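You operate a simulated robot arm through the tools that you are given. There is no shell and no other tool. Be economical: measure what you need, move in short steps, check, and stop when the job is done.

You run a simulated two-armed robot. Do the job below in one go: nothing can be reset, and whatever is moved stays where it is left.

Task
Touch up the primed patch on the white hatch panel.
Fine: hold the keeper to pull the dauber; use the white paint; the dauber ends standing in the rinse cup. A coat counts when it lies all over at full strength: go over it till it gets no stronger.

It is judged by the outcome, as a careful person would: the job done as asked, and still so three seconds after it is handed in. It fails if anything else is knocked over, pushed out of place, dropped, spilled or broken.

Robot
Two 7-joint arms with two-finger parallel grippers on one trunk, on a base that drives. Base frame: it is fixed to the floor where the robot stands at the start and does not move with it; the origin is under the middle of the robot, x ahead of it, y to its left, z up. Lengths are in m, angles in degrees, forces in N, time in s.
The left shoulder is at the start at [0.07, 0.134, 1.276], the right one opposite. With the tool pointing down near the work surface each hand reaches from about 0.1 to 0.62 m from the robot's upright axis, wherever it stands, measured 20 degrees to its own side. Places, roughly: inside of the rinse cup [0.7, -0.2, 0.9]. Payload 1.57 kg a hand.
The tool frame of a hand sits at the grasp point between the pads (the TCP): z along the fingers, y along the line on which they close. The tips reach 0.03 m beyond it. The gripper opens to 0.08 m. The fingers are 0.017 m wide and 0.012 m thick; the gripper's body (0.04 by 0.082 m) begins 0.08 m behind the TCP.
Orientation is told as [roll, pitch, yaw] about the base's x, y, z axes, in that order, counted from this pose: with the fingers straight down and closing along the base's y, the tool's x points along the base's -x, its y along +y and its z along -z.

Tools
- The arms move only by the tool move_arm. It takes "left_steps", "right_steps" or both (then of equal length, played together; a hand with none holds still); each is a list of rows, each a list of 3 entries, a list of its own where there are three numbers: the shift along the base's x, y, z in m, then the turn, a rotation vector about the base's x, y, z in degrees, then the closure, from 0 (fully open) to 1 (shut). In form: [[[tx, ty, tz], [wx, wy, wz], grip], ...]. A call has 1 to 20 rows; each row is the pose to reach, as a shift and turn from the pose commanded when the call began. A row lasts 0.2 s, in which the tool goes at most 0.05 m and 8.6 degrees; a call with a longer step from one row to the next is refused whole, and so is a gripper value outside its range. Where a pose cannot be reached the arm comes as near as it can. A force on the tool above 40 N (or 10 N above the force at the start of the call, whichever is more), or a blocked arm, ends the call early, and 0.2 s more pass. Each finger travels about 0.153 m/s and halts on what it meets, pressing with about 31 N; the grip force reading is that of the motor and also rises with nothing between the fingers. The clock runs only during rows and for 0.2 s after the last one: add rows that repeat a pose to give the fingers time. It gives the time, the measured TCP pose, the force on the tool (base axes), the opening and the grip force at its end, in the units of the frame above (readings bear some noise), with the torque about the TCP (base axes, N m) and any sound that the robot's microphone picked up.
- Cameras (640 x 400 px; columns grow to the right, rows downward): "scene" is now at [0.1263, 0.0124, 1.4849]; the picture's right is [0.16, -0.99, 0.00], its down [-0.73, -0.12, -0.67] and it looks along [0.67, 0.11, -0.74] (base axes); focal length 260 px, centre (320, 200). "left" rides on the left gripper at [0.072, 0.007, -0.122] in its tool frame; the picture's right is [-0.09, 1.00, 0.00], its down [-0.84, -0.08, -0.54] and it looks along [-0.54, -0.05, 0.84] (tool axes); focal length 238 px, centre (320, 200). "right" rides on the right gripper at [0.072, -0.007, -0.122] in its tool frame; the picture's right is [0.09, 1.00, 0.00], its down [-0.84, 0.08, -0.54] and it looks along [-0.54, 0.05, 0.84] (tool axes); focal length 238 px, centre (320, 200). There is no depth. A picture from a camera that has moved, and an enlarged one, comes with that camera's place and axes in the base frame and with its lens.
- get_image(camera): a new picture of that camera. No time passes.
- raise_lower(by): slides the trunk up (or, below 0, down) by that many m; the arms and the scene camera ride with it, the base frame stays. It gives what a move gives, with no picture.
- drive_base(legs): drives the robot by 1 to 6 legs, each [ahead, left, turn to the left] in m, m and degrees, along the robot's own axes; the way and the turn of a leg run together, so that a leg with both is an arc; at most 1.5 m and 180 degrees a leg. The arms and the cameras ride along, it lands a little off, and it stops where it bumps. It gives what a move gives.
- pan_tilt(pan, tilt): turns the head with the scene camera to pan (to the left, within 86 degrees either way) and tilt (down, from -29 to 69), counted from straight ahead of the robot. It gives what a move gives.
- close_up(camera, box): a new picture of the part [left, top, right, bottom] of that camera's present view, enlarged. No time passes.
- close_job(): hands the job in; it is judged then, once.

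Work in short steps. Places have to be worked out from the pictures, the camera data and where the tool is seen: move nearer, look again, correct. Check each grasp and each placing, and mend what went wrong. You have 120 turns and 108 pictures in all, those below and enlarged ones among them. Open the grippers and draw the arms clear of the work before you hand the job in, unless the task says otherwise.

The tools are called after "Request:" by a JSON object that holds its "fn" and its "kwargs". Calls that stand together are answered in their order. move_arm: Moves the arms, as the interface text tells. Its arguments: {"type":"object","properties":{"left_steps":{"type":"array","items":{"type":"array"}},"right_steps":{"type":"array","items":{"type":"array"}}},"required":[]} The other tools are called the same way: raise_lower (by) slides the trunk up or down; drive_base (legs) drives the base; pan_tilt (pan, tilt) turns the head that bears the scene camera; get_image (camera) takes a picture; close_up (camera, box) takes an enlarged picture of a part of a camera's view; close_job () hands the job in.

At the start:

```text
time_s: 0.0
left_position: [0.3914, 0.2615, 1.2238]
left_orientation: [-0.1, -0.1, 0.0]
left_force: [0.3, 0.5, -0.5]
left_ft_torque: [0.01, 0.02, 0.02]
left_opening: 0.0798
left_gripper_force: 0.0
right_position: [0.3865, -0.0485, 1.1899]
right_orientation: [-0.1, 0.0, 0.0]
right_force: [0.3, -0.3, -0.1]
right_ft_torque: [-0.01, 0.06, 0.02]
right_opening: 0.08
right_gripper_force: 0.1
trunk travel left (down, up): [-0.85, 0.09]
robot x, y, heading: [-0.001, -0.0034, 0.2]
head pan, tilt: [9.5, 47.6]
```

scene: 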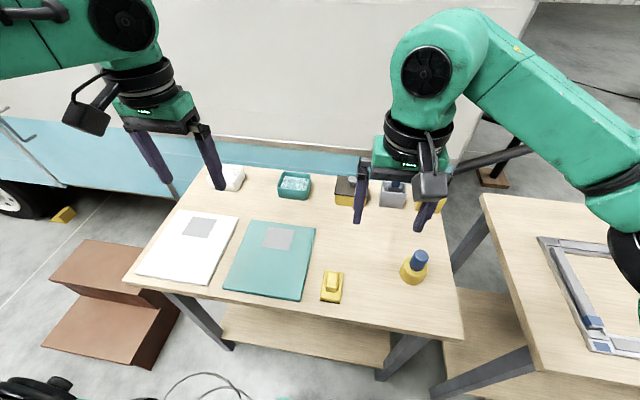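
right: 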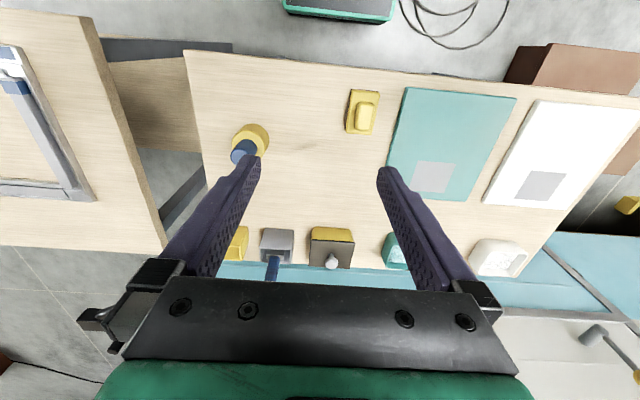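
left: 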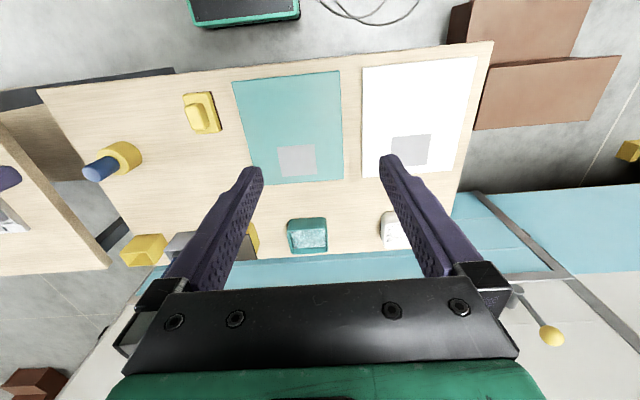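

I'll look closer at the objects on the bench before moving.

Request:
{"fn": "close_up", "kwargs": {"camera": "scene", "box": [320, 160, 480, 310]}}

Request:
{"fn": "close_up", "kwargs": {"camera": "scene", "box": [120, 150, 340, 310]}}

Request:
{"fn": "close_up", "kwargs": {"camera": "right", "box": [190, 60, 430, 290]}}

```text
2.67 times, centred on (400, 235) of scene
camera zoom: at [0.1263, 0.0124, 1.4849], right [0.16, -0.99, 0.0], down [-0.73, -0.12, -0.67], along [0.67, 0.11, -0.74], focal length 694 px, centre (107, 107)
```

zoom: 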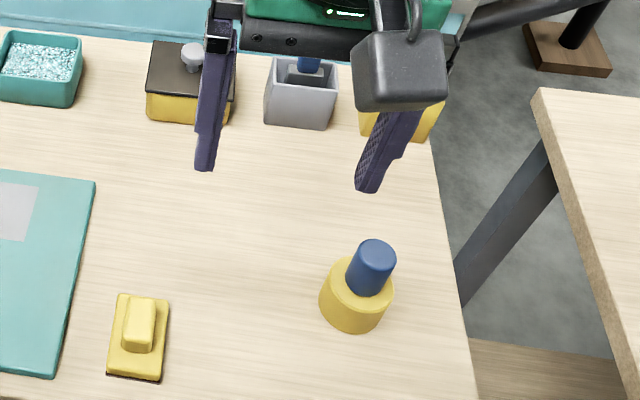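

```text
2.50 times, centred on (230, 230) of scene
camera zoom: at [0.1263, 0.0124, 1.4849], right [0.16, -0.99, 0.0], down [-0.73, -0.12, -0.67], along [0.67, 0.11, -0.74], focal length 650 px, centre (545, 125)
```

zoom: 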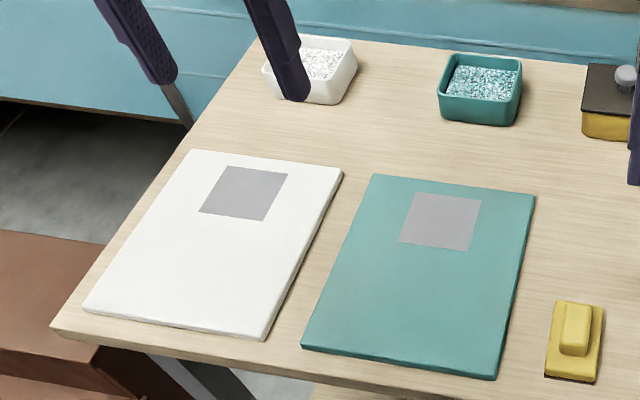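

```text
1.74 times, centred on (310, 175) of right
camera zoom: at [0.3138, -0.0544, 1.3119], right [-0.09, 1.0, 0.0], down [0.84, 0.08, 0.54], along [0.54, 0.05, -0.84], focal length 414 px, centre (337, 244)
```

zoom: 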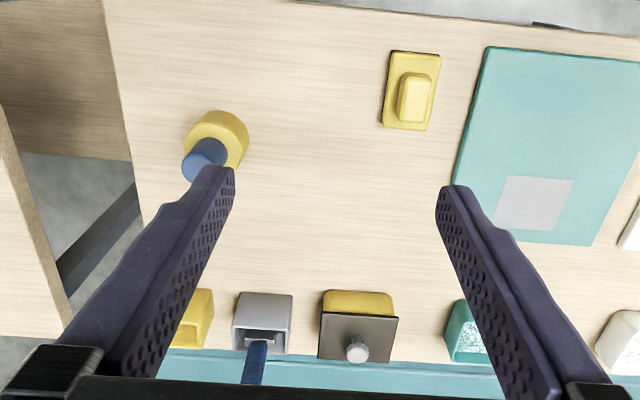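

The keeper with its blue-handled dauber seems to stand near (0.47,-0.165). I'll lift the right arm back to uncover the cups at the far right.

Request:
{"fn": "move_arm", "kwargs": {"right_steps": [[[-0.04, -0.02, 0.02], [0, 0, 0], 0], [[-0.08, -0.04, 0.03], [0, 0, 0], 0], [[-0.12, -0.08, 0.03], [0, 0, 0], 0], [[-0.15, -0.12, 0.03], [0, 0, 0], 0]]}}

Request:
{"fn": "get_image", "kwargs": {"camera": "scene"}}

Request:
{"fn": "close_up", "kwargs": {"camera": "scene", "box": [320, 150, 480, 250]}}

```text
refused: row 3 steps farther than a row can; nothing moved
```

```text
101 pictures are left
camera scene: at [0.1263, 0.0124, 1.4849], right [0.16, -0.99, 0.0], down [-0.73, -0.12, -0.67], along [0.67, 0.11, -0.74], focal length 260 px, centre (320, 200)
```

scene: 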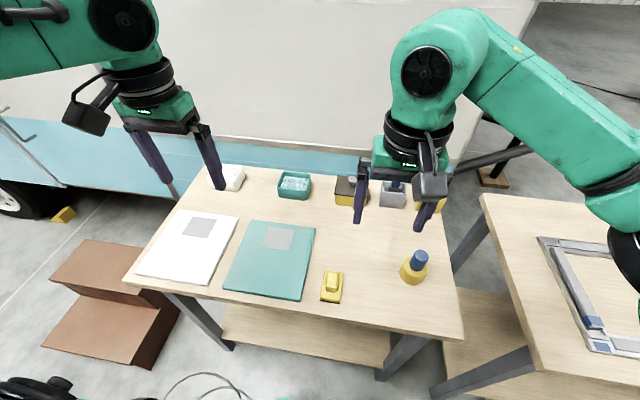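

```text
4.00 times, centred on (400, 200) of scene
camera zoom: at [0.1263, 0.0124, 1.4849], right [0.16, -0.99, 0.0], down [-0.73, -0.12, -0.67], along [0.67, 0.11, -0.74], focal length 1041 px, centre (0, 200)
```

zoom: 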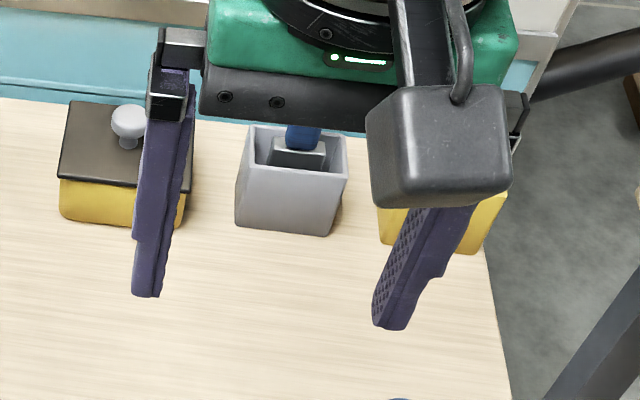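

The step was too long; I'll redo the retraction in smaller rows.

Request:
{"fn": "move_arm", "kwargs": {"right_steps": [[[-0.035, -0.02, 0.02], [0, 0, 0], 0], [[-0.07, -0.04, 0.03], [0, 0, 0], 0], [[-0.105, -0.07, 0.03], [0, 0, 0], 0], [[-0.13, -0.1, 0.03], [0, 0, 0], 0], [[-0.15, -0.13, 0.03], [0, 0, 0], 0], [[-0.15, -0.17, 0.03], [0, 0, 0], 0]]}}

Request:
{"fn": "get_image", "kwargs": {"camera": "scene"}}

Request:
{"fn": "close_up", "kwargs": {"camera": "scene", "box": [320, 150, 480, 250]}}

```text
time_s: 1.4
left_position: [0.3893, 0.2594, 1.2233]
left_orientation: [0.1, -0.1, 0.1]
left_force: [-0.6, -1.1, 0.1]
left_ft_torque: [-0.01, -0.01, 0.0]
left_opening: 0.08
left_gripper_force: 0.1
right_position: [0.235, -0.2189, 1.2195]
right_orientation: [0.1, -0.1, 0.2]
right_force: [0.2, -0.7, 0.5]
right_ft_torque: [-0.01, -0.04, 0.0]
right_opening: 0.0802
right_gripper_force: 0.0
trunk travel left (down, up): [-0.85, 0.09]
robot x, y, heading: [-0.0041, 0.0009, -0.2]
head pan, tilt: [9.5, 47.6]
```

```text
99 pictures are left
camera scene: at [0.1241, 0.0102, 1.4851], right [0.17, -0.99, 0.0], down [-0.73, -0.12, -0.68], along [0.67, 0.11, -0.74], focal length 260 px, centre (320, 200)
```

scene: 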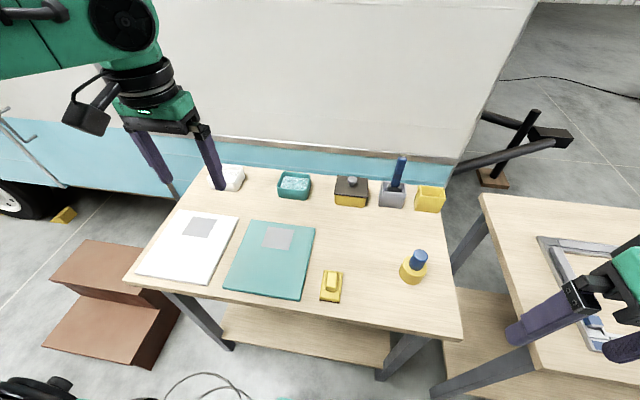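

```text
4.00 times, centred on (400, 200) of scene
camera zoom: at [0.1241, 0.0102, 1.4851], right [0.17, -0.99, 0.0], down [-0.73, -0.12, -0.68], along [0.67, 0.11, -0.74], focal length 1041 px, centre (0, 200)
```

zoom: 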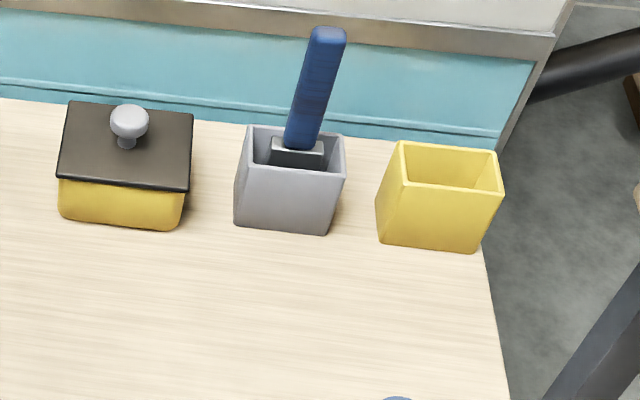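

The yellow open cup at about (0.70,-0.22) matches the rinse cup. I need to discern which item is the dauber in its keeper, so I'll bring the right camera over them.

Request:
{"fn": "move_arm", "kwargs": {"right_steps": [[[0.03, 0.02, -0.03], [0, 0, 0], 0], [[0.06, 0.02, -0.06], [0, 0, 0], 0], [[0.09, 0.02, -0.09], [0, 0, 0], 0], [[0.12, 0.02, -0.11], [0, 0, 0], 0], [[0.15, 0.02, -0.12], [0, 0, 0], 0]]}}

Request:
{"fn": "get_image", "kwargs": {"camera": "right"}}

Request:
{"fn": "close_up", "kwargs": {"camera": "scene", "box": [370, 145, 460, 215]}}

Request:
{"fn": "close_up", "kwargs": {"camera": "scene", "box": [310, 230, 450, 320]}}

```text
time_s: 2.6
left_position: [0.394, 0.2602, 1.2225]
left_orientation: [0.0, 0.0, 0.1]
left_force: [-0.3, 0.2, 0.0]
left_ft_torque: [0.0, 0.03, 0.02]
left_opening: 0.08
left_gripper_force: 0.1
right_position: [0.3887, -0.1978, 1.0985]
right_orientation: [0.0, 0.1, 0.0]
right_force: [-0.6, 0.4, -0.1]
right_ft_torque: [0.0, 0.02, 0.0]
right_opening: 0.0799
right_gripper_force: 0.1
trunk travel left (down, up): [-0.85, 0.09]
robot x, y, heading: [-0.0002, -0.0006, -0.0]
head pan, tilt: [9.5, 47.6]
```

```text
97 pictures are left
camera right: at [0.3166, -0.2048, 1.2213], right [-0.09, 1.0, 0.0], down [0.84, 0.08, 0.54], along [0.54, 0.05, -0.84], focal length 238 px, centre (320, 200)
```

right: 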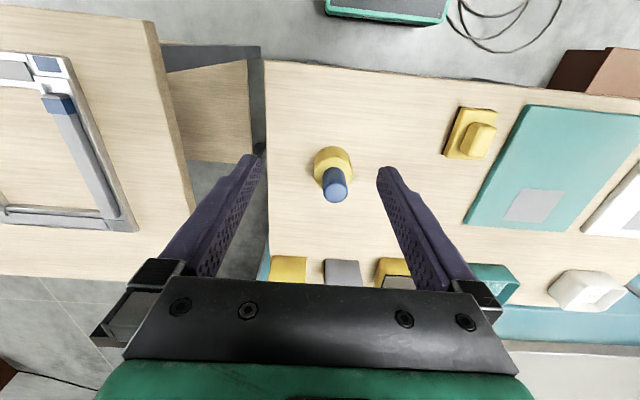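

```text
5.71 times, centred on (415, 180) of scene
camera zoom: at [0.128, 0.0123, 1.4847], right [0.16, -0.99, 0.0], down [-0.73, -0.12, -0.67], along [0.66, 0.11, -0.74], focal length 1487 px, centre (-223, 314)
```

zoom: 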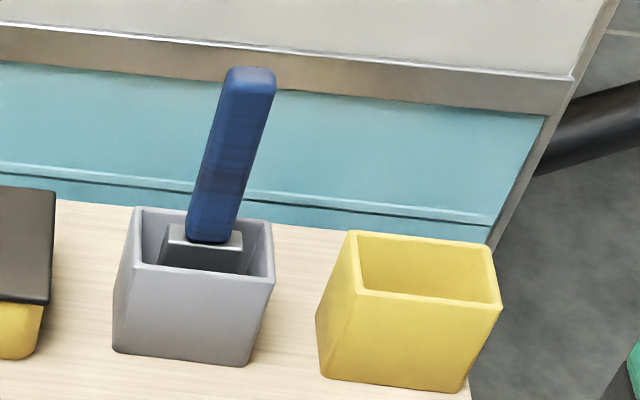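

```text
4.44 times, centred on (380, 275) of scene
camera zoom: at [0.128, 0.0123, 1.4847], right [0.16, -0.99, 0.0], down [-0.73, -0.12, -0.67], along [0.66, 0.11, -0.74], focal length 1156 px, centre (53, -133)
```

zoom: 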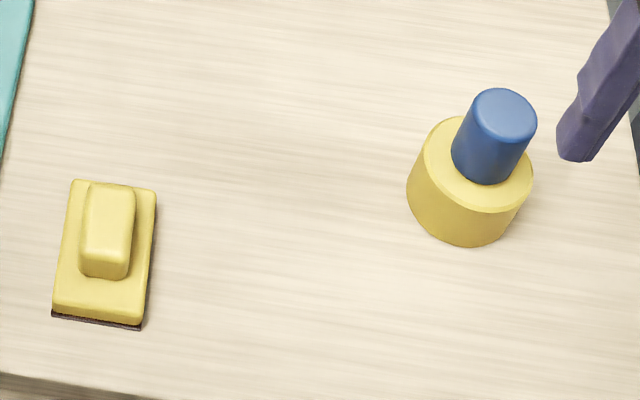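

The yellow round block with the blue peg looks to be the keeper and dauber; the tool in the grey cup stands loose and is something else. Next I'll check the clearance between base and table by tilting the head down.

Request:
{"fn": "pan_tilt", "kwargs": {"pan": 0, "tilt": 69}}

Request:
{"fn": "get_image", "kwargs": {"camera": "scene"}}

```text
time_s: 3.5
left_position: [0.3912, 0.2602, 1.2229]
left_orientation: [0.0, -0.1, -0.1]
left_force: [-0.1, -0.1, -0.4]
left_ft_torque: [0.03, 0.01, 0.03]
left_opening: 0.0798
left_gripper_force: 0.1
right_position: [0.3875, -0.1991, 1.1009]
right_orientation: [0.0, 0.0, 0.0]
right_force: [-0.6, 0.0, 0.5]
right_ft_torque: [0.0, -0.02, 0.01]
right_opening: 0.0801
right_gripper_force: 0.0
trunk travel left (down, up): [-0.85, 0.09]
robot x, y, heading: [-0.0002, 0.0006, -0.1]
head pan, tilt: [0.0, 68.8]
```

```text
94 pictures are left
camera scene: at [0.1036, -0.0007, 1.4597], right [0.0, -1.0, 0.0], down [-0.93, 0.0, -0.36], along [0.36, 0.0, -0.93], focal length 260 px, centre (320, 200)
```

scene: 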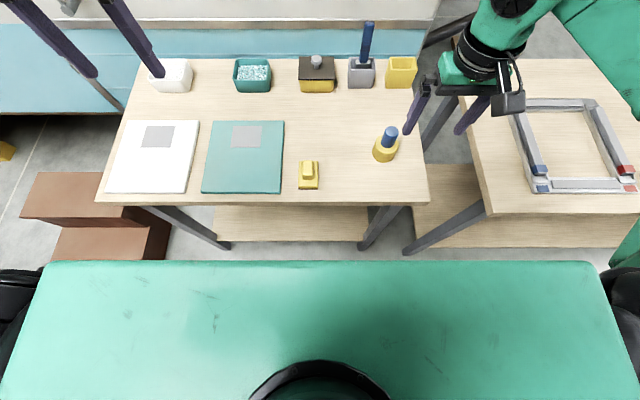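

The table edge is at about x=0.33 with ~0.1 m of driving room. Zooming from this steeper view to fix the positions.

Request:
{"fn": "close_up", "kwargs": {"camera": "scene", "box": [340, 100, 440, 170]}}

Request:
{"fn": "close_up", "kwargs": {"camera": "scene", "box": [280, 10, 440, 110]}}

Request:
{"fn": "close_up", "kwargs": {"camera": "scene", "box": [90, 40, 290, 210]}}

```text
5.71 times, centred on (390, 135) of scene
camera zoom: at [0.1036, -0.0007, 1.4597], right [0.0, -1.0, 0.0], down [-0.93, 0.0, -0.36], along [0.36, 0.0, -0.93], focal length 1487 px, centre (-80, 571)
```

zoom: 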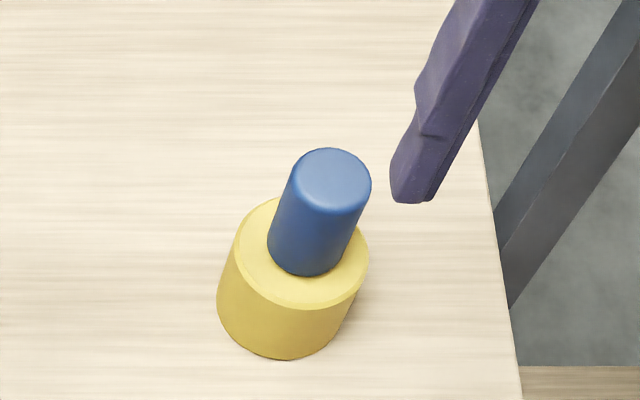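

```text
4.00 times, centred on (360, 60) of scene
camera zoom: at [0.1036, -0.0007, 1.4597], right [0.0, -1.0, 0.0], down [-0.93, 0.0, -0.36], along [0.36, 0.0, -0.93], focal length 1041 px, centre (160, 760)
```

zoom: 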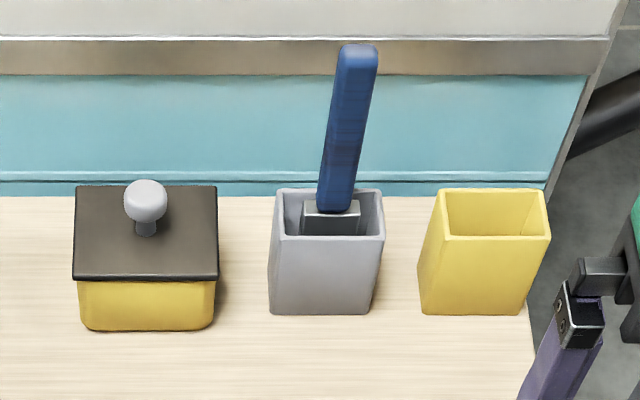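

```text
2.35 times, centred on (190, 125) of scene
camera zoom: at [0.1036, -0.0007, 1.4597], right [0.0, -1.0, 0.0], down [-0.93, 0.0, -0.36], along [0.36, 0.0, -0.93], focal length 612 px, centre (626, 376)
```

zoom: 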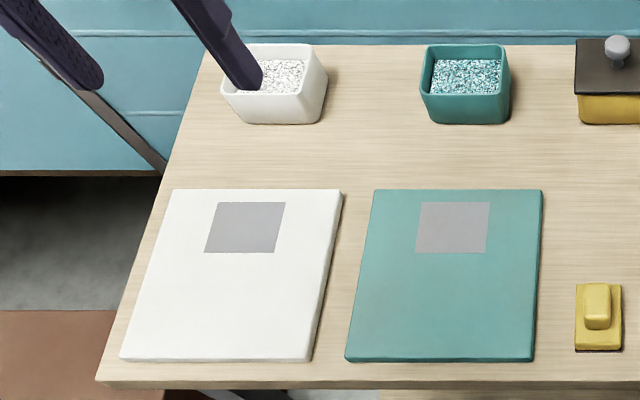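

I'll drive ahead 0.1 m (room is there) so that the right wrist camera can look into the grey and yellow cups.

Request:
{"fn": "drive_base", "kwargs": {"legs": [[0.1, 0, 0]]}}

Request:
{"fn": "move_arm", "kwargs": {"right_steps": [[[0.0, 0.0, 0.04], [0, 0, 0], 0], [[0.03, 0.02, 0.08], [0, 0, 0], 0], [[0.06, 0.04, 0.1], [0, 0, 0], 0], [[0.06, 0.04, 0.1], [0, -8, 0], 0], [[0.06, 0.04, 0.1], [0, -16, 0], 0]]}}

Request:
{"fn": "get_image", "kwargs": {"camera": "right"}}

```text
time_s: 4.6
left_position: [0.4874, 0.2615, 1.2247]
left_orientation: [0.0, -0.3, 0.0]
left_force: [-0.4, 0.1, 0.4]
left_ft_torque: [0.0, 0.0, 0.02]
left_opening: 0.0798
left_gripper_force: 0.1
right_position: [0.4833, -0.1992, 1.1026]
right_orientation: [0.0, -0.2, 0.0]
right_force: [-0.4, 0.4, -1.0]
right_ft_torque: [0.03, -0.03, -0.04]
right_opening: 0.0799
right_gripper_force: 0.2
trunk travel left (down, up): [-0.85, 0.09]
robot x, y, heading: [0.0995, -0.0, 0.1]
head pan, tilt: [0.0, 68.8]
```

```text
refused: row 2 steps farther than a row can; nothing moved
```

```text
90 pictures are left
camera right: at [0.41, -0.2048, 1.2234], right [-0.09, 1.0, 0.0], down [0.83, 0.08, 0.55], along [0.54, 0.05, -0.84], focal length 238 px, centre (320, 200)
```

right: 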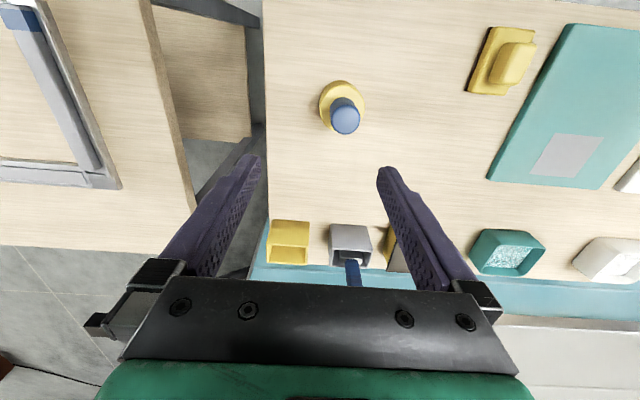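

Small rows now: rise and go ahead for a look into the grey cup.

Request:
{"fn": "move_arm", "kwargs": {"right_steps": [[[0.0, 0.01, 0.04], [0, 0, 0], 0], [[0.02, 0.02, 0.08], [0, 0, 0], 0], [[0.05, 0.03, 0.1], [0, 0, 0], 0], [[0.08, 0.04, 0.11], [0, 0, 0], 0], [[0.11, 0.05, 0.12], [0, 0, 0], 0]]}}

Request:
{"fn": "close_up", "kwargs": {"camera": "right", "box": [220, 80, 420, 280]}}

```text
time_s: 5.8
left_position: [0.4911, 0.2625, 1.2228]
left_orientation: [-0.1, 0.1, 0.0]
left_force: [-0.3, -0.4, 0.3]
left_ft_torque: [0.02, 0.0, 0.03]
left_opening: 0.0801
left_gripper_force: 0.0
right_position: [0.5974, -0.1477, 1.221]
right_orientation: [-0.1, 0.0, 0.0]
right_force: [-0.5, 0.6, 0.8]
right_ft_torque: [-0.01, -0.03, 0.0]
right_opening: 0.0799
right_gripper_force: 0.0
trunk travel left (down, up): [-0.85, 0.09]
robot x, y, heading: [0.099, -0.0034, -0.2]
head pan, tilt: [0.0, 68.8]
```

```text
2.00 times, centred on (320, 180) of right
camera zoom: at [0.5244, -0.1535, 1.343], right [-0.09, 1.0, 0.0], down [0.84, 0.08, 0.54], along [0.54, 0.05, -0.84], focal length 477 px, centre (320, 240)
```

zoom: 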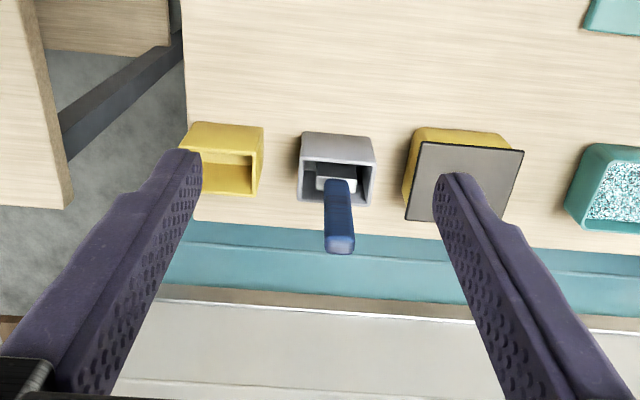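

The grey cup's tool stands loose with gaps, so the round keeper is right: centre about (0.475,-0.170), top 0.895, handle top 0.947. I'll park the right hand to the side and yaw the left hand by 90° toward its approach.

Request:
{"fn": "move_arm", "kwargs": {"left_steps": [[[0, -0.01, 0], [0, 0, 8.2], 0], [[0, -0.02, 0], [0, 0, 16.4], 0], [[0, -0.03, -0.01], [0, 0, 24.5], 0], [[0, -0.04, -0.02], [0, 0, 32.7], 0], [[0, -0.05, -0.03], [0, 0, 40.9], 0], [[0, -0.06, -0.04], [0, 0, 49], 0], [[0, -0.07, -0.05], [0, 0, 57.3], 0], [[0, -0.08, -0.06], [0, 0, 65.5], 0], [[0, -0.09, -0.06], [0, 0, 73.6], 0], [[-0.01, -0.1, -0.06], [0, 0, 81.8], 0], [[-0.016, -0.1, -0.06], [0, 0, 90], 0], [[-0.016, -0.1, -0.06], [0, 0, 90], 0]], "right_steps": [[[-0.015, -0.015, 0], [0, 0, 0], 0], [[-0.03, -0.03, 0], [0, 0, 0], 0], [[-0.045, -0.045, 0], [0, 0, 0], 0], [[-0.06, -0.06, 0], [0, 0, 0], 0], [[-0.075, -0.075, 0], [0, 0, 0], 0], [[-0.09, -0.09, 0], [0, 0, 0], 0], [[-0.1, -0.105, 0], [0, 0, 0], 0], [[-0.11, -0.12, 0], [0, 0, 0], 0], [[-0.12, -0.14, 0], [0, 0, 0], 0], [[-0.13, -0.15, 0], [0, 0, 0], 0], [[-0.13, -0.16, 0], [0, 0, 0], 0], [[-0.13, -0.16, 0], [0, 0, 0], 0]]}}

```text
time_s: 8.4
left_position: [0.4752, 0.1616, 1.1624]
left_orientation: [0.2, -0.1, 90.2]
left_force: [0.0, -0.8, 0.8]
left_ft_torque: [0.0, 0.0, -0.03]
left_opening: 0.0803
left_gripper_force: 0.0
right_position: [0.4676, -0.3089, 1.2205]
right_orientation: [0.0, 0.0, 0.0]
right_force: [0.2, -0.1, 0.1]
right_ft_torque: [-0.01, -0.02, -0.04]
right_opening: 0.0798
right_gripper_force: 0.0
trunk travel left (down, up): [-0.85, 0.09]
robot x, y, heading: [0.0975, -0.0003, 0.0]
head pan, tilt: [0.0, 68.8]
```

Yaw is reached. Now I tilt the left hand by -65° about x to a standoff at about (0.475, 0.0, 1.0).

Request:
{"fn": "move_arm", "kwargs": {"left_steps": [[[0, -0.02, -0.01], [-7.3, 0, 0], 0], [[0, -0.04, -0.02], [-14.5, 0, 0], 0], [[0, -0.06, -0.04], [-22, 0, 0], 0], [[0, -0.08, -0.06], [-29, 0, 0], 0], [[0, -0.1, -0.08], [-36.5, 0, 0], 0], [[0, -0.12, -0.1], [-44, 0, 0], 0], [[0, -0.14, -0.12], [-51, 0, 0], 0], [[0, -0.155, -0.14], [-58, 0, 0], 0], [[0, -0.16, -0.16], [-65, 0, 0], 0], [[0, -0.16, -0.16], [-65, 0, 0], 0]]}}

Request:
{"fn": "get_image", "kwargs": {"camera": "left"}}

Request:
{"fn": "get_image", "kwargs": {"camera": "scene"}}

```text
time_s: 10.6
left_position: [0.4442, 0.0257, 1.0587]
left_orientation: [-0.3, 64.5, 89.9]
left_force: [0.1, -0.1, 0.0]
left_ft_torque: [-0.02, -0.03, -0.01]
left_opening: 0.0801
left_gripper_force: 0.1
left hand out of reach, approached as far as the arm can: row 8, 9, 10
right_position: [0.4658, -0.3078, 1.2214]
right_orientation: [0.0, -0.1, 0.0]
right_force: [-0.1, 0.5, -1.2]
right_ft_torque: [-0.02, -0.04, 0.01]
right_opening: 0.08
right_gripper_force: 0.1
trunk travel left (down, up): [-0.85, 0.09]
robot x, y, heading: [0.0991, 0.002, -0.1]
head pan, tilt: [0.0, 68.8]
```

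```text
88 pictures are left
camera left: at [0.4365, 0.104, 1.1752], right [-1.0, 0.04, -0.09], down [0.08, 0.85, -0.52], along [0.05, -0.53, -0.85], focal length 238 px, centre (320, 200)
```

left: 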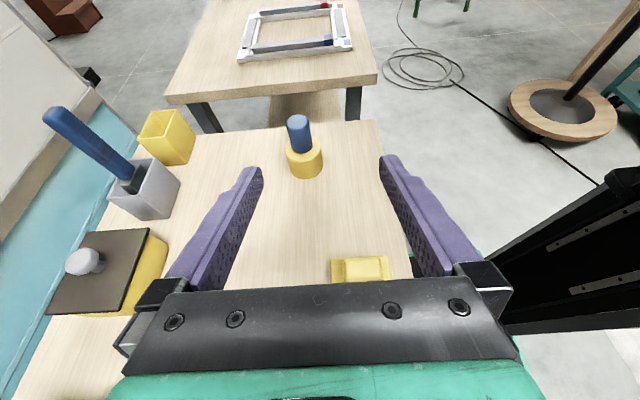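

```text
87 pictures are left
camera scene: at [0.2017, 0.0008, 1.4597], right [0.0, -1.0, 0.0], down [-0.93, 0.0, -0.36], along [0.36, 0.0, -0.93], focal length 260 px, centre (320, 200)
```

scene: 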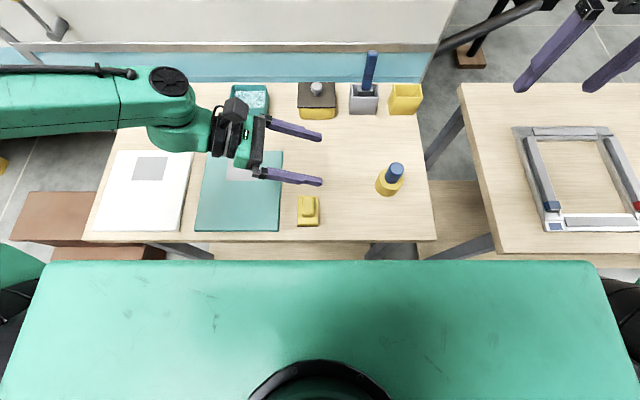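

The arm hit a limit going low at this shoulder height. I'll lower the trunk 0.12 m, so the left hand need not reach so far down.

Request:
{"fn": "raise_lower", "kwargs": {"by": -0.12}}

Request:
{"fn": "move_arm", "kwargs": {"left_steps": [[[0.01, -0.01, 0], [0, 0, 0], 0], [[0.02, -0.02, 0], [0, 0, 0], 0], [[0.03, -0.03, 0], [0, 0, 0], 0]]}}

```text
time_s: 12.1
left_position: [0.445, 0.0237, 0.9379]
left_orientation: [-0.1, 64.4, 90.0]
left_force: [-0.2, -0.5, -0.6]
left_ft_torque: [0.0, -0.02, 0.0]
left_opening: 0.08
left_gripper_force: 0.2
right_position: [0.4666, -0.3076, 1.1017]
right_orientation: [0.0, 0.1, 0.1]
right_force: [-0.7, 0.0, 0.0]
right_ft_torque: [0.02, -0.01, 0.03]
right_opening: 0.0797
right_gripper_force: 0.1
trunk travel left (down, up): [-0.73, 0.21]
robot x, y, heading: [0.1019, 0.0003, -0.0]
head pan, tilt: [0.0, 68.8]
```

```text
time_s: 12.9
left_position: [0.4609, 0.0027, 0.9558]
left_orientation: [-0.2, 64.1, 90.2]
left_force: [0.8, -1.2, -0.9]
left_ft_torque: [0.01, 0.01, -0.01]
left_opening: 0.0802
left_gripper_force: 0.1
left hand out of reach, approached as far as the arm can: row 1, 2, 3
right_position: [0.467, -0.3089, 1.1011]
right_orientation: [0.0, 0.0, 0.0]
right_force: [-0.4, 1.3, -0.2]
right_ft_torque: [0.01, -0.01, 0.0]
right_opening: 0.0799
right_gripper_force: 0.0
trunk travel left (down, up): [-0.73, 0.21]
robot x, y, heading: [0.0992, -0.0011, 0.1]
head pan, tilt: [0.0, 68.8]
```

The limit looks like one of reaching across the body. Shifting the base 0.1 m to the right brings the hand toward the keeper and gives the arm more room.

Request:
{"fn": "drive_base", "kwargs": {"legs": [[0, -0.1, 0]]}}

Request:
{"fn": "move_arm", "kwargs": {"left_steps": [[[0.0, 0, -0.01], [0, 0, 0], 0], [[0, 0, -0.02], [0, 0, 0], 0]]}}

Request:
{"fn": "get_image", "kwargs": {"camera": "scene"}}

```text
time_s: 14.0
left_position: [0.4616, -0.0938, 0.956]
left_orientation: [-0.2, 64.3, 90.1]
left_force: [0.0, -0.6, 0.0]
left_ft_torque: [0.01, 0.02, 0.0]
left_opening: 0.0801
left_gripper_force: 0.1
right_position: [0.4679, -0.4053, 1.101]
right_orientation: [-0.1, 0.0, 0.0]
right_force: [-0.2, 0.1, -0.4]
right_ft_torque: [-0.01, 0.0, 0.01]
right_opening: 0.0798
right_gripper_force: 0.1
trunk travel left (down, up): [-0.73, 0.21]
robot x, y, heading: [0.1003, -0.0983, 0.4]
head pan, tilt: [0.0, 68.8]
```

```text
time_s: 14.6
left_position: [0.455, -0.0899, 0.9468]
left_orientation: [-0.2, 63.8, 90.1]
left_force: [-0.1, -0.6, 0.0]
left_ft_torque: [0.01, 0.02, -0.02]
left_opening: 0.0798
left_gripper_force: 0.1
left hand out of reach, approached as far as the arm can: row 1, 2
right_position: [0.4677, -0.4072, 1.1013]
right_orientation: [0.0, 0.0, -0.1]
right_force: [0.0, -0.1, -0.1]
right_ft_torque: [0.0, 0.02, 0.01]
right_opening: 0.0802
right_gripper_force: 0.0
trunk travel left (down, up): [-0.73, 0.21]
robot x, y, heading: [0.0992, -0.0988, 0.4]
head pan, tilt: [0.0, 68.8]
```

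```text
86 pictures are left
camera scene: at [0.203, -0.0987, 1.3396], right [0.0, -1.0, 0.0], down [-0.93, 0.0, -0.36], along [0.36, 0.0, -0.93], focal length 260 px, centre (320, 200)
```

scene: 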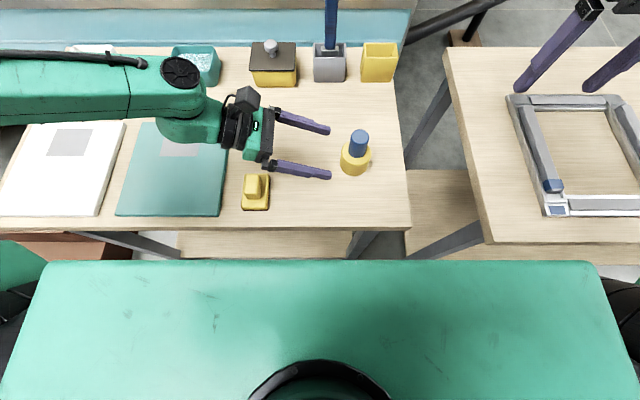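

The arm appears folded to its limit (hand too near the shoulder). I'll drive back 0.12 m and extend the hand forward instead.

Request:
{"fn": "drive_base", "kwargs": {"legs": [[-0.12, 0, 0]]}}

Request:
{"fn": "move_arm", "kwargs": {"left_steps": [[[0.03, 0.01, 0], [0, 0, 0], 0], [[0.06, 0.01, 0], [0, 0, 0], 0], [[0.09, 0.01, 0], [0, 0, 0], 0], [[0.12, 0.01, 0], [0, 0, 0], 0], [[0.12, 0.01, 0], [0, 0, 0], 0]]}}

```text
time_s: 15.9
left_position: [0.3335, -0.0909, 0.9479]
left_orientation: [0.0, 63.9, 90.2]
left_force: [-0.1, -0.7, -0.2]
left_ft_torque: [0.0, 0.0, 0.04]
left_opening: 0.0799
left_gripper_force: 0.0
right_position: [0.3479, -0.4075, 1.1005]
right_orientation: [0.0, 0.1, 0.0]
right_force: [-0.3, 0.2, 0.6]
right_ft_torque: [-0.03, 0.0, -0.01]
right_opening: 0.0802
right_gripper_force: 0.0
trunk travel left (down, up): [-0.73, 0.21]
robot x, y, heading: [-0.0238, -0.1014, 0.0]
head pan, tilt: [0.0, 68.8]
```

```text
time_s: 17.1
left_position: [0.4044, -0.0681, 0.9957]
left_orientation: [-0.5, 63.7, 89.9]
left_force: [0.3, -0.4, 0.2]
left_ft_torque: [-0.02, 0.02, -0.02]
left_opening: 0.0799
left_gripper_force: 0.0
left hand out of reach, approached as far as the arm can: row 1, 2, 3, 4, 5
right_position: [0.3452, -0.4068, 1.1008]
right_orientation: [0.0, 0.0, 0.1]
right_force: [-0.2, 0.2, -0.2]
right_ft_torque: [0.0, 0.0, 0.01]
right_opening: 0.0799
right_gripper_force: 0.0
trunk travel left (down, up): [-0.73, 0.21]
robot x, y, heading: [-0.0212, -0.0966, 0.1]
head pan, tilt: [0.0, 68.8]
```

The camera-up wrist posture seems to be at a joint limit. I'll undo the tilt (lifting), then yaw to the opposite side (-90°) for a camera-down, 40° tilt approach.

Request:
{"fn": "move_arm", "kwargs": {"left_steps": [[[0, 0.01, 0.02], [8, 0, 0], 0], [[0, 0.02, 0.04], [16, 0, 0], 0], [[0, 0.03, 0.06], [24, 0, 0], 0], [[0, 0.04, 0.08], [32, 0, 0], 0], [[0, 0.05, 0.1], [40, 0, 0], 0], [[0, 0.06, 0.11], [48, 0, 0], 0], [[0, 0.07, 0.12], [56, 0, 0], 0], [[0, 0.08, 0.12], [64, 0, 0], 0], [[0, 0.08, 0.12], [64, 0, 0], 0]]}}

Request:
{"fn": "move_arm", "kwargs": {"left_steps": [[[0, 0.0, 0], [0, 0, -8.5], 0], [[0, 0, 0], [0, 0, -17], 0], [[0, 0, 0], [0, 0, -25.5], 0], [[0, 0, 0], [0, 0, -34], 0], [[0, 0, 0], [0, 0, -42.5], 0], [[0, 0, 0], [0, 0, -51], 0], [[0, 0, 0], [0, 0, -59.5], 0], [[0, 0, 0], [0, 0, -68], 0], [[0, 0, 0], [0, 0, -76.5], 0], [[0, 0, 0], [0, 0, -85], 0], [[0, 0, 0], [0, 0, -93.5], 0], [[0, 0, 0], [0, 0, -102], 0], [[0, 0, 0], [0, 0, -110.5], 0], [[0, 0, 0], [0, 0, -119], 0], [[0, 0, 0], [0, 0, -127.5], 0], [[0, 0, 0], [0, 0, -135], 0]]}}

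```text
time_s: 19.1
left_position: [0.4059, 0.0106, 1.1156]
left_orientation: [-0.4, -0.2, 90.0]
left_force: [-0.6, -0.4, 0.4]
left_ft_torque: [0.01, 0.01, 0.0]
left_opening: 0.0797
left_gripper_force: 0.1
right_position: [0.3447, -0.4065, 1.1017]
right_orientation: [0.0, 0.0, 0.1]
right_force: [0.1, 0.1, -0.4]
right_ft_torque: [-0.01, 0.01, 0.0]
right_opening: 0.08
right_gripper_force: 0.0
trunk travel left (down, up): [-0.73, 0.21]
robot x, y, heading: [-0.0249, -0.0988, -0.1]
head pan, tilt: [0.0, 68.8]
```

```text
time_s: 22.5
left_position: [0.4059, 0.0114, 1.1138]
left_orientation: [-0.3, -0.1, -45.2]
left_force: [-0.4, 0.6, 0.6]
left_ft_torque: [-0.01, 0.0, 0.02]
left_opening: 0.0799
left_gripper_force: 0.0
right_position: [0.3463, -0.4061, 1.0997]
right_orientation: [0.0, 0.1, 0.1]
right_force: [-0.1, 0.4, 0.7]
right_ft_torque: [0.01, 0.02, 0.0]
right_opening: 0.0802
right_gripper_force: 0.1
trunk travel left (down, up): [-0.73, 0.21]
robot x, y, heading: [-0.0251, -0.0999, -0.1]
head pan, tilt: [0.0, 68.8]
```

Continuing the left yaw to -90° (moving to x=0.475), and yawing the right hand to +90° at its side.

Request:
{"fn": "move_arm", "kwargs": {"left_steps": [[[0.01, 0.0, 0], [0, 0, -8], 0], [[0.02, 0, 0], [0, 0, -16], 0], [[0.03, 0, 0], [0, 0, -24], 0], [[0.04, 0, 0], [0, 0, -32], 0], [[0.05, 0, 0], [0, 0, -40], 0], [[0.06, 0, 0], [0, 0, -45], 0], [[0.07, 0, 0], [0, 0, -45], 0], [[0.07, 0, 0], [0, 0, -45], 0], [[0.07, 0, 0], [0, 0, -45], 0], [[0.07, 0, 0], [0, 0, -45], 0], [[0.07, 0, 0], [0, 0, -45], 0], [[0.07, 0, 0], [0, 0, -45], 0]], "right_steps": [[[0.01, 0.005, 0], [0, 0, 8], 0], [[0.02, 0.01, 0], [0, 0, 16], 0], [[0.03, 0.015, 0], [0, 0, 24], 0], [[0.04, 0.02, 0], [0, 0, 32], 0], [[0.05, 0.025, 0], [0, 0, 40], 0], [[0.06, 0.03, 0], [0, 0, 48], 0], [[0.07, 0.035, 0], [0, 0, 56], 0], [[0.08, 0.04, 0], [0, 0, 64], 0], [[0.09, 0.045, 0], [0, 0, 72], 0], [[0.1, 0.05, 0], [0, 0, 80], 0], [[0.11, 0.055, 0], [0, 0, 88], 0], [[0.12, 0.06, 0], [0, 0, 90], 0]]}}

```text
time_s: 25.1
left_position: [0.4632, 0.0186, 1.1133]
left_orientation: [-0.3, 0.0, -90.0]
left_force: [-0.7, -0.4, 0.6]
left_ft_torque: [0.0, -0.03, 0.02]
left_opening: 0.08
left_gripper_force: 0.0
left hand out of reach, approached as far as the arm can: row 6, 7, 8, 9, 10, 11, 12
right_position: [0.2109, -0.159, 1.0863]
right_orientation: [-0.1, 0.1, 89.4]
right_force: [-0.3, 0.2, 0.4]
right_ft_torque: [-0.01, 0.0, 0.01]
right_opening: 0.08
right_gripper_force: 0.0
right hand out of reach, approached as far as the arm can: row 3, 4, 5, 6, 7, 8, 9, 10, 11, 12
trunk travel left (down, up): [-0.73, 0.21]
robot x, y, heading: [-0.0248, -0.0999, 0.2]
head pan, tilt: [0.0, 68.8]
```

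Yaw of 90° inward isn't reachable well. New plan: left hand from front-left (yaw -45°, tilt ~48°), right hand plain vertical. First I return the right hand to yaw 0 at its side, and the left to yaw -45.

Request:
{"fn": "move_arm", "kwargs": {"left_steps": [[[-0.01, 0.01, 0.01], [0, 0, 8], 0], [[-0.02, 0.02, 0.02], [0, 0, 16], 0], [[-0.03, 0.03, 0.03], [0, 0, 24], 0], [[-0.04, 0.04, 0.03], [0, 0, 32], 0], [[-0.05, 0.05, 0.03], [0, 0, 40], 0], [[-0.06, 0.06, 0.03], [0, 0, 45], 0], [[-0.06, 0.06, 0.03], [0, 0, 45], 0], [[-0.06, 0.06, 0.03], [0, 0, 45], 0], [[-0.06, 0.06, 0.03], [0, 0, 45], 0], [[-0.06, 0.06, 0.03], [0, 0, 45], 0], [[-0.06, 0.06, 0.03], [0, 0, 45], 0], [[-0.06, 0.06, 0.03], [0, 0, 45], 0]], "right_steps": [[[0.01, -0.02, 0.0], [0, 0, -8], 0], [[0.02, -0.04, 0], [0, 0, -16], 0], [[0.03, -0.06, 0], [0, 0, -24], 0], [[0.04, -0.08, 0], [0, 0, -32], 0], [[0.06, -0.1, 0], [0, 0, -40], 0], [[0.08, -0.12, 0], [0, 0, -48], 0], [[0.1, -0.14, 0.0], [0, 0, -56], 0], [[0.12, -0.16, 0], [0, 0, -64], 0], [[0.14, -0.18, 0], [0, 0, -72], 0], [[0.16, -0.2, 0], [0, 0, -80], 0], [[0.18, -0.2, 0], [0, 0, -88], 0], [[0.2, -0.2, 0.02], [0, 0, -89.4], 0]]}}

```text
time_s: 27.7
left_position: [0.4053, 0.0798, 1.1415]
left_orientation: [-0.5, -0.1, -45.0]
left_force: [0.6, 0.4, -0.6]
left_ft_torque: [-0.02, -0.01, -0.01]
left_opening: 0.0801
left_gripper_force: 0.1
right_position: [0.4058, -0.3668, 1.106]
right_orientation: [0.1, 0.0, 0.5]
right_force: [0.2, 0.6, 0.5]
right_ft_torque: [-0.02, 0.0, -0.03]
right_opening: 0.0799
right_gripper_force: 0.0
trunk travel left (down, up): [-0.73, 0.21]
robot x, y, heading: [-0.0238, -0.0929, -0.2]
head pan, tilt: [0.0, 68.8]
```

Both are in place. Now tilt the left hand 48° toward (+x,-y) while moving to a standoff.

Request:
{"fn": "move_arm", "kwargs": {"left_steps": [[[0, -0.02, -0.01], [-5.66, -5.66, 0], 0], [[0, -0.04, -0.02], [-11.3, -11.3, 0], 0], [[0, -0.06, -0.03], [-17, -17, 0], 0], [[0, -0.08, -0.04], [-22.6, -22.6, 0], 0], [[0, -0.1, -0.05], [-28.3, -28.3, 0], 0], [[-0.01, -0.12, -0.06], [-33.9, -33.9, 0], 0], [[-0.02, -0.13, -0.08], [-33.9, -33.9, 0], 0], [[-0.02, -0.13, -0.08], [-33.9, -33.9, 0], 0]]}}

Request:
{"fn": "get_image", "kwargs": {"camera": "left"}}

Request:
{"fn": "get_image", "kwargs": {"camera": "scene"}}

```text
time_s: 29.5
left_position: [0.4068, -0.0468, 1.0845]
left_orientation: [-1.1, -49.0, -43.6]
left_force: [-0.9, 0.1, 0.3]
left_ft_torque: [0.01, 0.01, 0.07]
left_opening: 0.0801
left_gripper_force: 0.0
left hand out of reach, approached as far as the arm can: row 6, 7, 8
right_position: [0.4068, -0.3615, 1.1066]
right_orientation: [-0.2, 0.1, 0.7]
right_force: [0.5, 0.9, -0.4]
right_ft_torque: [-0.05, 0.01, 0.01]
right_opening: 0.08
right_gripper_force: 0.0
trunk travel left (down, up): [-0.73, 0.21]
robot x, y, heading: [-0.0248, -0.1017, 0.2]
head pan, tilt: [0.0, 68.8]
```

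```text
85 pictures are left
camera left: at [0.3115, 0.0551, 1.1091], right [0.74, 0.67, 0.06], down [0.06, -0.15, 0.99], along [0.67, -0.73, -0.14], focal length 238 px, centre (320, 200)
```

left: 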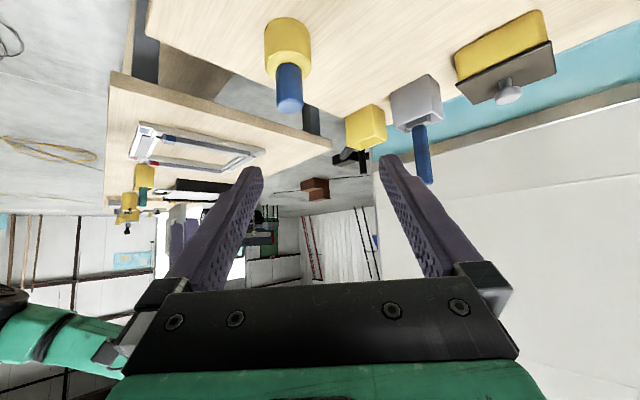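

```text
84 pictures are left
camera scene: at [0.0831, -0.0941, 1.3395], right [0.0, -1.0, 0.0], down [-0.93, 0.0, -0.36], along [0.36, 0.0, -0.93], focal length 260 px, centre (320, 200)
```

scene: 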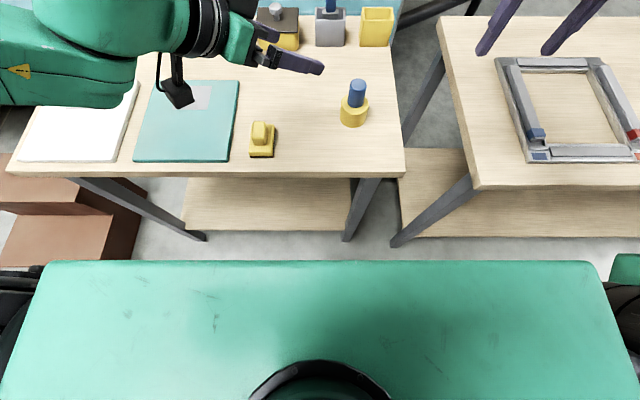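

The tilt works; the wrist was merely too close to the shoulder. Next the lower, farther standoff at about (0.404,-0.099,0.975).

Request:
{"fn": "move_arm", "kwargs": {"left_steps": [[[0.0, -0.015, -0.03], [0, 0, 0], 0], [[0.0, -0.03, -0.06], [0, 0, 0], 0], [[0.0, -0.045, -0.09], [0, 0, 0], 0], [[0.0, -0.05, -0.11], [0, 0, 0], 0], [[0.0, -0.05, -0.11], [0, 0, 0], 0]]}}

```text
time_s: 30.7
left_position: [0.3815, -0.1029, 0.9519]
left_orientation: [-0.2, -48.1, -45.0]
left_force: [-0.2, -0.1, -0.5]
left_ft_torque: [0.02, 0.0, 0.02]
left_opening: 0.08
left_gripper_force: 0.1
right_position: [0.405, -0.366, 1.1054]
right_orientation: [-0.1, 0.0, 0.6]
right_force: [0.7, 0.0, 1.1]
right_ft_torque: [-0.02, -0.02, 0.0]
right_opening: 0.0799
right_gripper_force: 0.0
trunk travel left (down, up): [-0.73, 0.21]
robot x, y, heading: [-0.0211, -0.0997, -0.1]
head pan, tilt: [0.0, 68.8]
```

Reached. Small correction onto the approach line, then pictures.

Request:
{"fn": "move_arm", "kwargs": {"left_steps": [[[0.022, 0.003, 0.012], [0, 0, 0], 0], [[0.022, 0.003, 0.012], [0, 0, 0], 0]]}}

Request:
{"fn": "get_image", "kwargs": {"camera": "left"}}

Request:
{"fn": "close_up", "kwargs": {"camera": "scene", "box": [220, 60, 420, 185]}}

```text
time_s: 31.3
left_position: [0.4049, -0.0991, 0.9638]
left_orientation: [-0.3, -48.2, -45.0]
left_force: [0.3, -0.7, 1.3]
left_ft_torque: [0.05, 0.01, -0.01]
left_opening: 0.0799
left_gripper_force: 0.0
right_position: [0.4039, -0.3665, 1.1052]
right_orientation: [0.0, 0.0, 0.6]
right_force: [1.3, -0.4, 0.5]
right_ft_torque: [-0.01, 0.02, 0.01]
right_opening: 0.0799
right_gripper_force: 0.1
trunk travel left (down, up): [-0.73, 0.21]
robot x, y, heading: [-0.0203, -0.0981, -0.2]
head pan, tilt: [0.0, 68.8]
```

```text
83 pictures are left
camera left: at [0.3107, 0.0042, 0.9908], right [0.75, 0.66, 0.07], down [0.06, -0.16, 0.98], along [0.66, -0.74, -0.16], focal length 238 px, centre (320, 200)
```

left: 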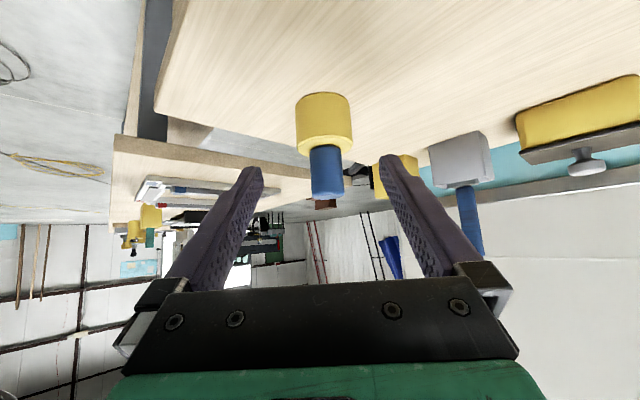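

```text
3.20 times, centred on (320, 122) of scene
camera zoom: at [0.0812, -0.0988, 1.3396], right [0.0, -1.0, 0.0], down [-0.93, 0.0, -0.36], along [0.36, 0.0, -0.93], focal length 833 px, centre (320, 448)
```

zoom: 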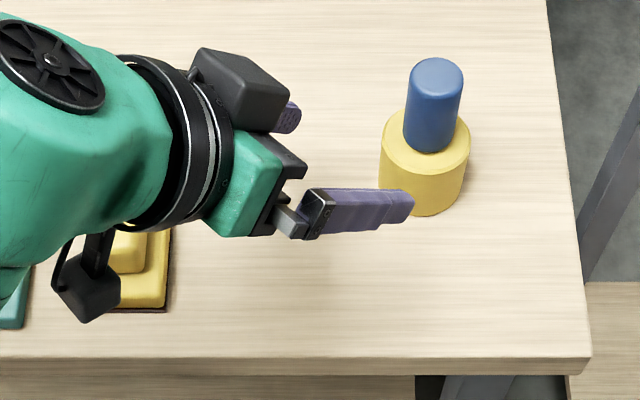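

The keeper is nearly centred between the left fingers (4 mm off). I advance 0.12 m along the approach direction with that correction.

Request:
{"fn": "move_arm", "kwargs": {"left_steps": [[[0.015, -0.012, -0.018], [0, 0, 0], 0], [[0.03, -0.026, -0.036], [0, 0, 0], 0], [[0.045, -0.041, -0.055], [0, 0, 0], 0], [[0.056, -0.052, -0.069], [0, 0, 0], 0], [[0.066, -0.06, -0.079], [0, 0, 0], 0], [[0.066, -0.06, -0.079], [0, 0, 0], 0]]}}

Request:
{"fn": "get_image", "kwargs": {"camera": "left"}}

Request:
{"fn": "close_up", "kwargs": {"camera": "scene", "box": [220, 60, 420, 185]}}

```text
time_s: 32.7
left_position: [0.4527, -0.1155, 0.9206]
left_orientation: [-0.2, -48.0, -45.0]
left_force: [0.1, 0.2, -0.9]
left_ft_torque: [0.0, 0.02, 0.03]
left_opening: 0.08
left_gripper_force: 0.1
left hand out of reach, approached as far as the arm can: row 3, 4, 5, 6
right_position: [0.4028, -0.3655, 1.1054]
right_orientation: [0.0, -0.1, 0.5]
right_force: [-0.8, 0.1, -1.0]
right_ft_torque: [0.02, 0.01, -0.04]
right_opening: 0.0799
right_gripper_force: 0.1
trunk travel left (down, up): [-0.73, 0.21]
robot x, y, heading: [-0.0199, -0.0972, 0.1]
head pan, tilt: [0.0, 68.8]
```

```text
81 pictures are left
camera left: at [0.3587, -0.0126, 0.9486], right [0.75, 0.66, 0.06], down [0.06, -0.16, 0.98], along [0.66, -0.74, -0.16], focal length 238 px, centre (320, 200)
```

left: 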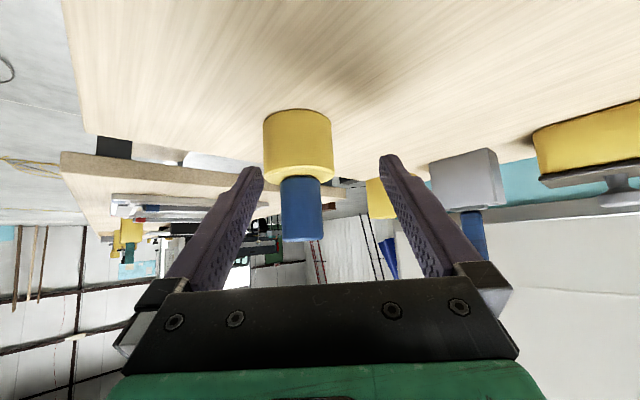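

```text
3.20 times, centred on (320, 122) of scene
camera zoom: at [0.0811, -0.0987, 1.3396], right [0.0, -1.0, 0.0], down [-0.93, 0.0, -0.36], along [0.36, 0.0, -0.93], focal length 833 px, centre (320, 448)
```

zoom: 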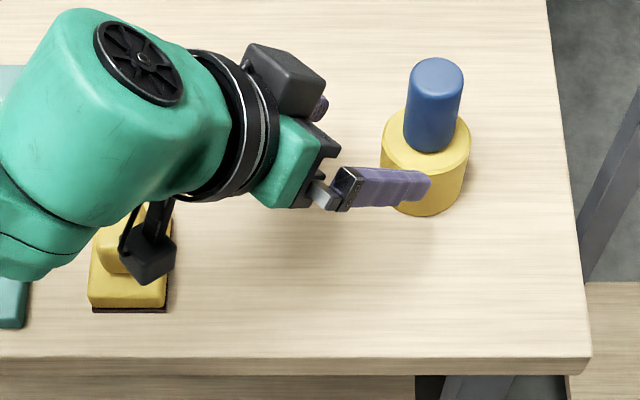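

The hand stops short by reach across the body. I back out to the standoff, then shift the base right by 0.08 m and back slightly.

Request:
{"fn": "move_arm", "kwargs": {"left_steps": [[[-0.02, 0.02, 0.02], [0, 0, 0], 0], [[-0.03, 0.03, 0.04], [0, 0, 0], 0], [[-0.045, 0.05, 0.06], [0, 0, 0], 0], [[-0.045, 0.07, 0.08], [0, 0, 0], 0]]}}

Request:
{"fn": "drive_base", "kwargs": {"legs": [[-0.02, -0.08, 0]]}}

```text
time_s: 33.7
left_position: [0.4053, -0.0456, 1.0037]
left_orientation: [-0.5, -48.1, -45.0]
left_force: [0.0, 0.3, 0.3]
left_ft_torque: [-0.02, 0.04, 0.03]
left_opening: 0.0797
left_gripper_force: 0.1
right_position: [0.405, -0.3659, 1.1057]
right_orientation: [0.0, -0.1, 0.6]
right_force: [0.9, -0.1, -0.2]
right_ft_torque: [-0.02, -0.02, 0.02]
right_opening: 0.0802
right_gripper_force: 0.1
trunk travel left (down, up): [-0.73, 0.21]
robot x, y, heading: [-0.0227, -0.1, 0.0]
head pan, tilt: [0.0, 68.8]
```

```text
time_s: 34.8
left_position: [0.3865, -0.1238, 1.0027]
left_orientation: [-0.5, -48.1, -44.8]
left_force: [-0.7, 0.5, 0.0]
left_ft_torque: [0.0, -0.03, 0.0]
left_opening: 0.0799
left_gripper_force: 0.1
right_position: [0.384, -0.4434, 1.1063]
right_orientation: [-0.1, 0.0, 0.6]
right_force: [-0.2, 0.6, -1.1]
right_ft_torque: [0.01, 0.0, -0.05]
right_opening: 0.0803
right_gripper_force: 0.1
trunk travel left (down, up): [-0.73, 0.21]
robot x, y, heading: [-0.0436, -0.1772, -0.3]
head pan, tilt: [0.0, 68.8]
```

Now to the standoff point and, in the same call, in along the line to the keeper.

Request:
{"fn": "move_arm", "kwargs": {"left_steps": [[[0.01, 0.014, -0.018], [0, 0, 0], 0], [[0.0205, 0.028, -0.037], [0, 0, 0], 0], [[0.036, 0.013, -0.057], [0, 0, 0], 0], [[0.052, -0.003, -0.077], [0, 0, 0], 0], [[0.068, -0.019, -0.097], [0, 0, 0], 0], [[0.0835, -0.035, -0.117], [0, 0, 0], 0], [[0.0835, -0.035, -0.117], [0, 0, 0], 0]]}}

Request:
{"fn": "get_image", "kwargs": {"camera": "left"}}

Request:
{"fn": "get_image", "kwargs": {"camera": "scene"}}

```text
time_s: 36.4
left_position: [0.4621, -0.1537, 0.8948]
left_orientation: [-0.2, -48.0, -45.1]
left_force: [-0.9, -0.2, 0.7]
left_ft_torque: [0.02, -0.01, -0.01]
left_opening: 0.0801
left_gripper_force: 0.2
left hand out of reach, approached as far as the arm can: row 6, 7
right_position: [0.3834, -0.4448, 1.1071]
right_orientation: [0.0, 0.0, 0.6]
right_force: [-0.1, 0.2, 0.2]
right_ft_torque: [-0.02, -0.01, 0.01]
right_opening: 0.0798
right_gripper_force: 0.0
trunk travel left (down, up): [-0.73, 0.21]
robot x, y, heading: [-0.0457, -0.1768, -0.1]
head pan, tilt: [0.0, 68.8]
```

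```text
79 pictures are left
camera left: at [0.3672, -0.0511, 0.9221], right [0.75, 0.66, 0.06], down [0.06, -0.16, 0.98], along [0.66, -0.74, -0.16], focal length 238 px, centre (320, 200)
```

left: 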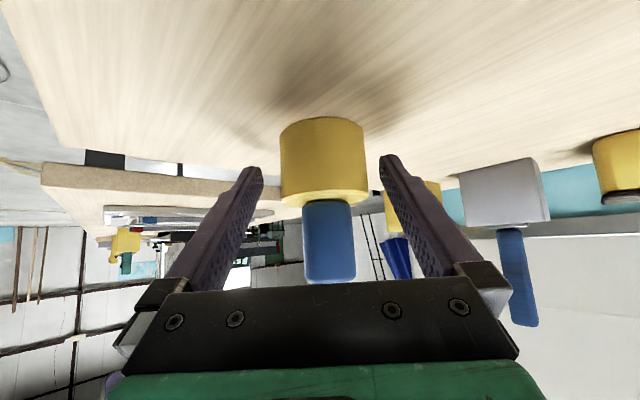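

```text
78 pictures are left
camera scene: at [0.0602, -0.1773, 1.3397], right [0.0, -1.0, 0.0], down [-0.93, 0.0, -0.36], along [0.36, 0.0, -0.93], focal length 260 px, centre (320, 200)
```

scene: 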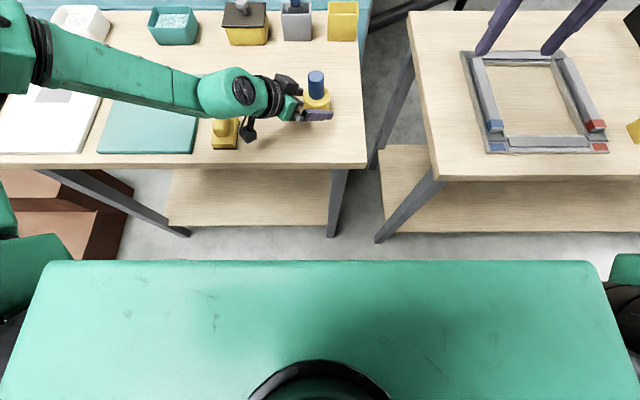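

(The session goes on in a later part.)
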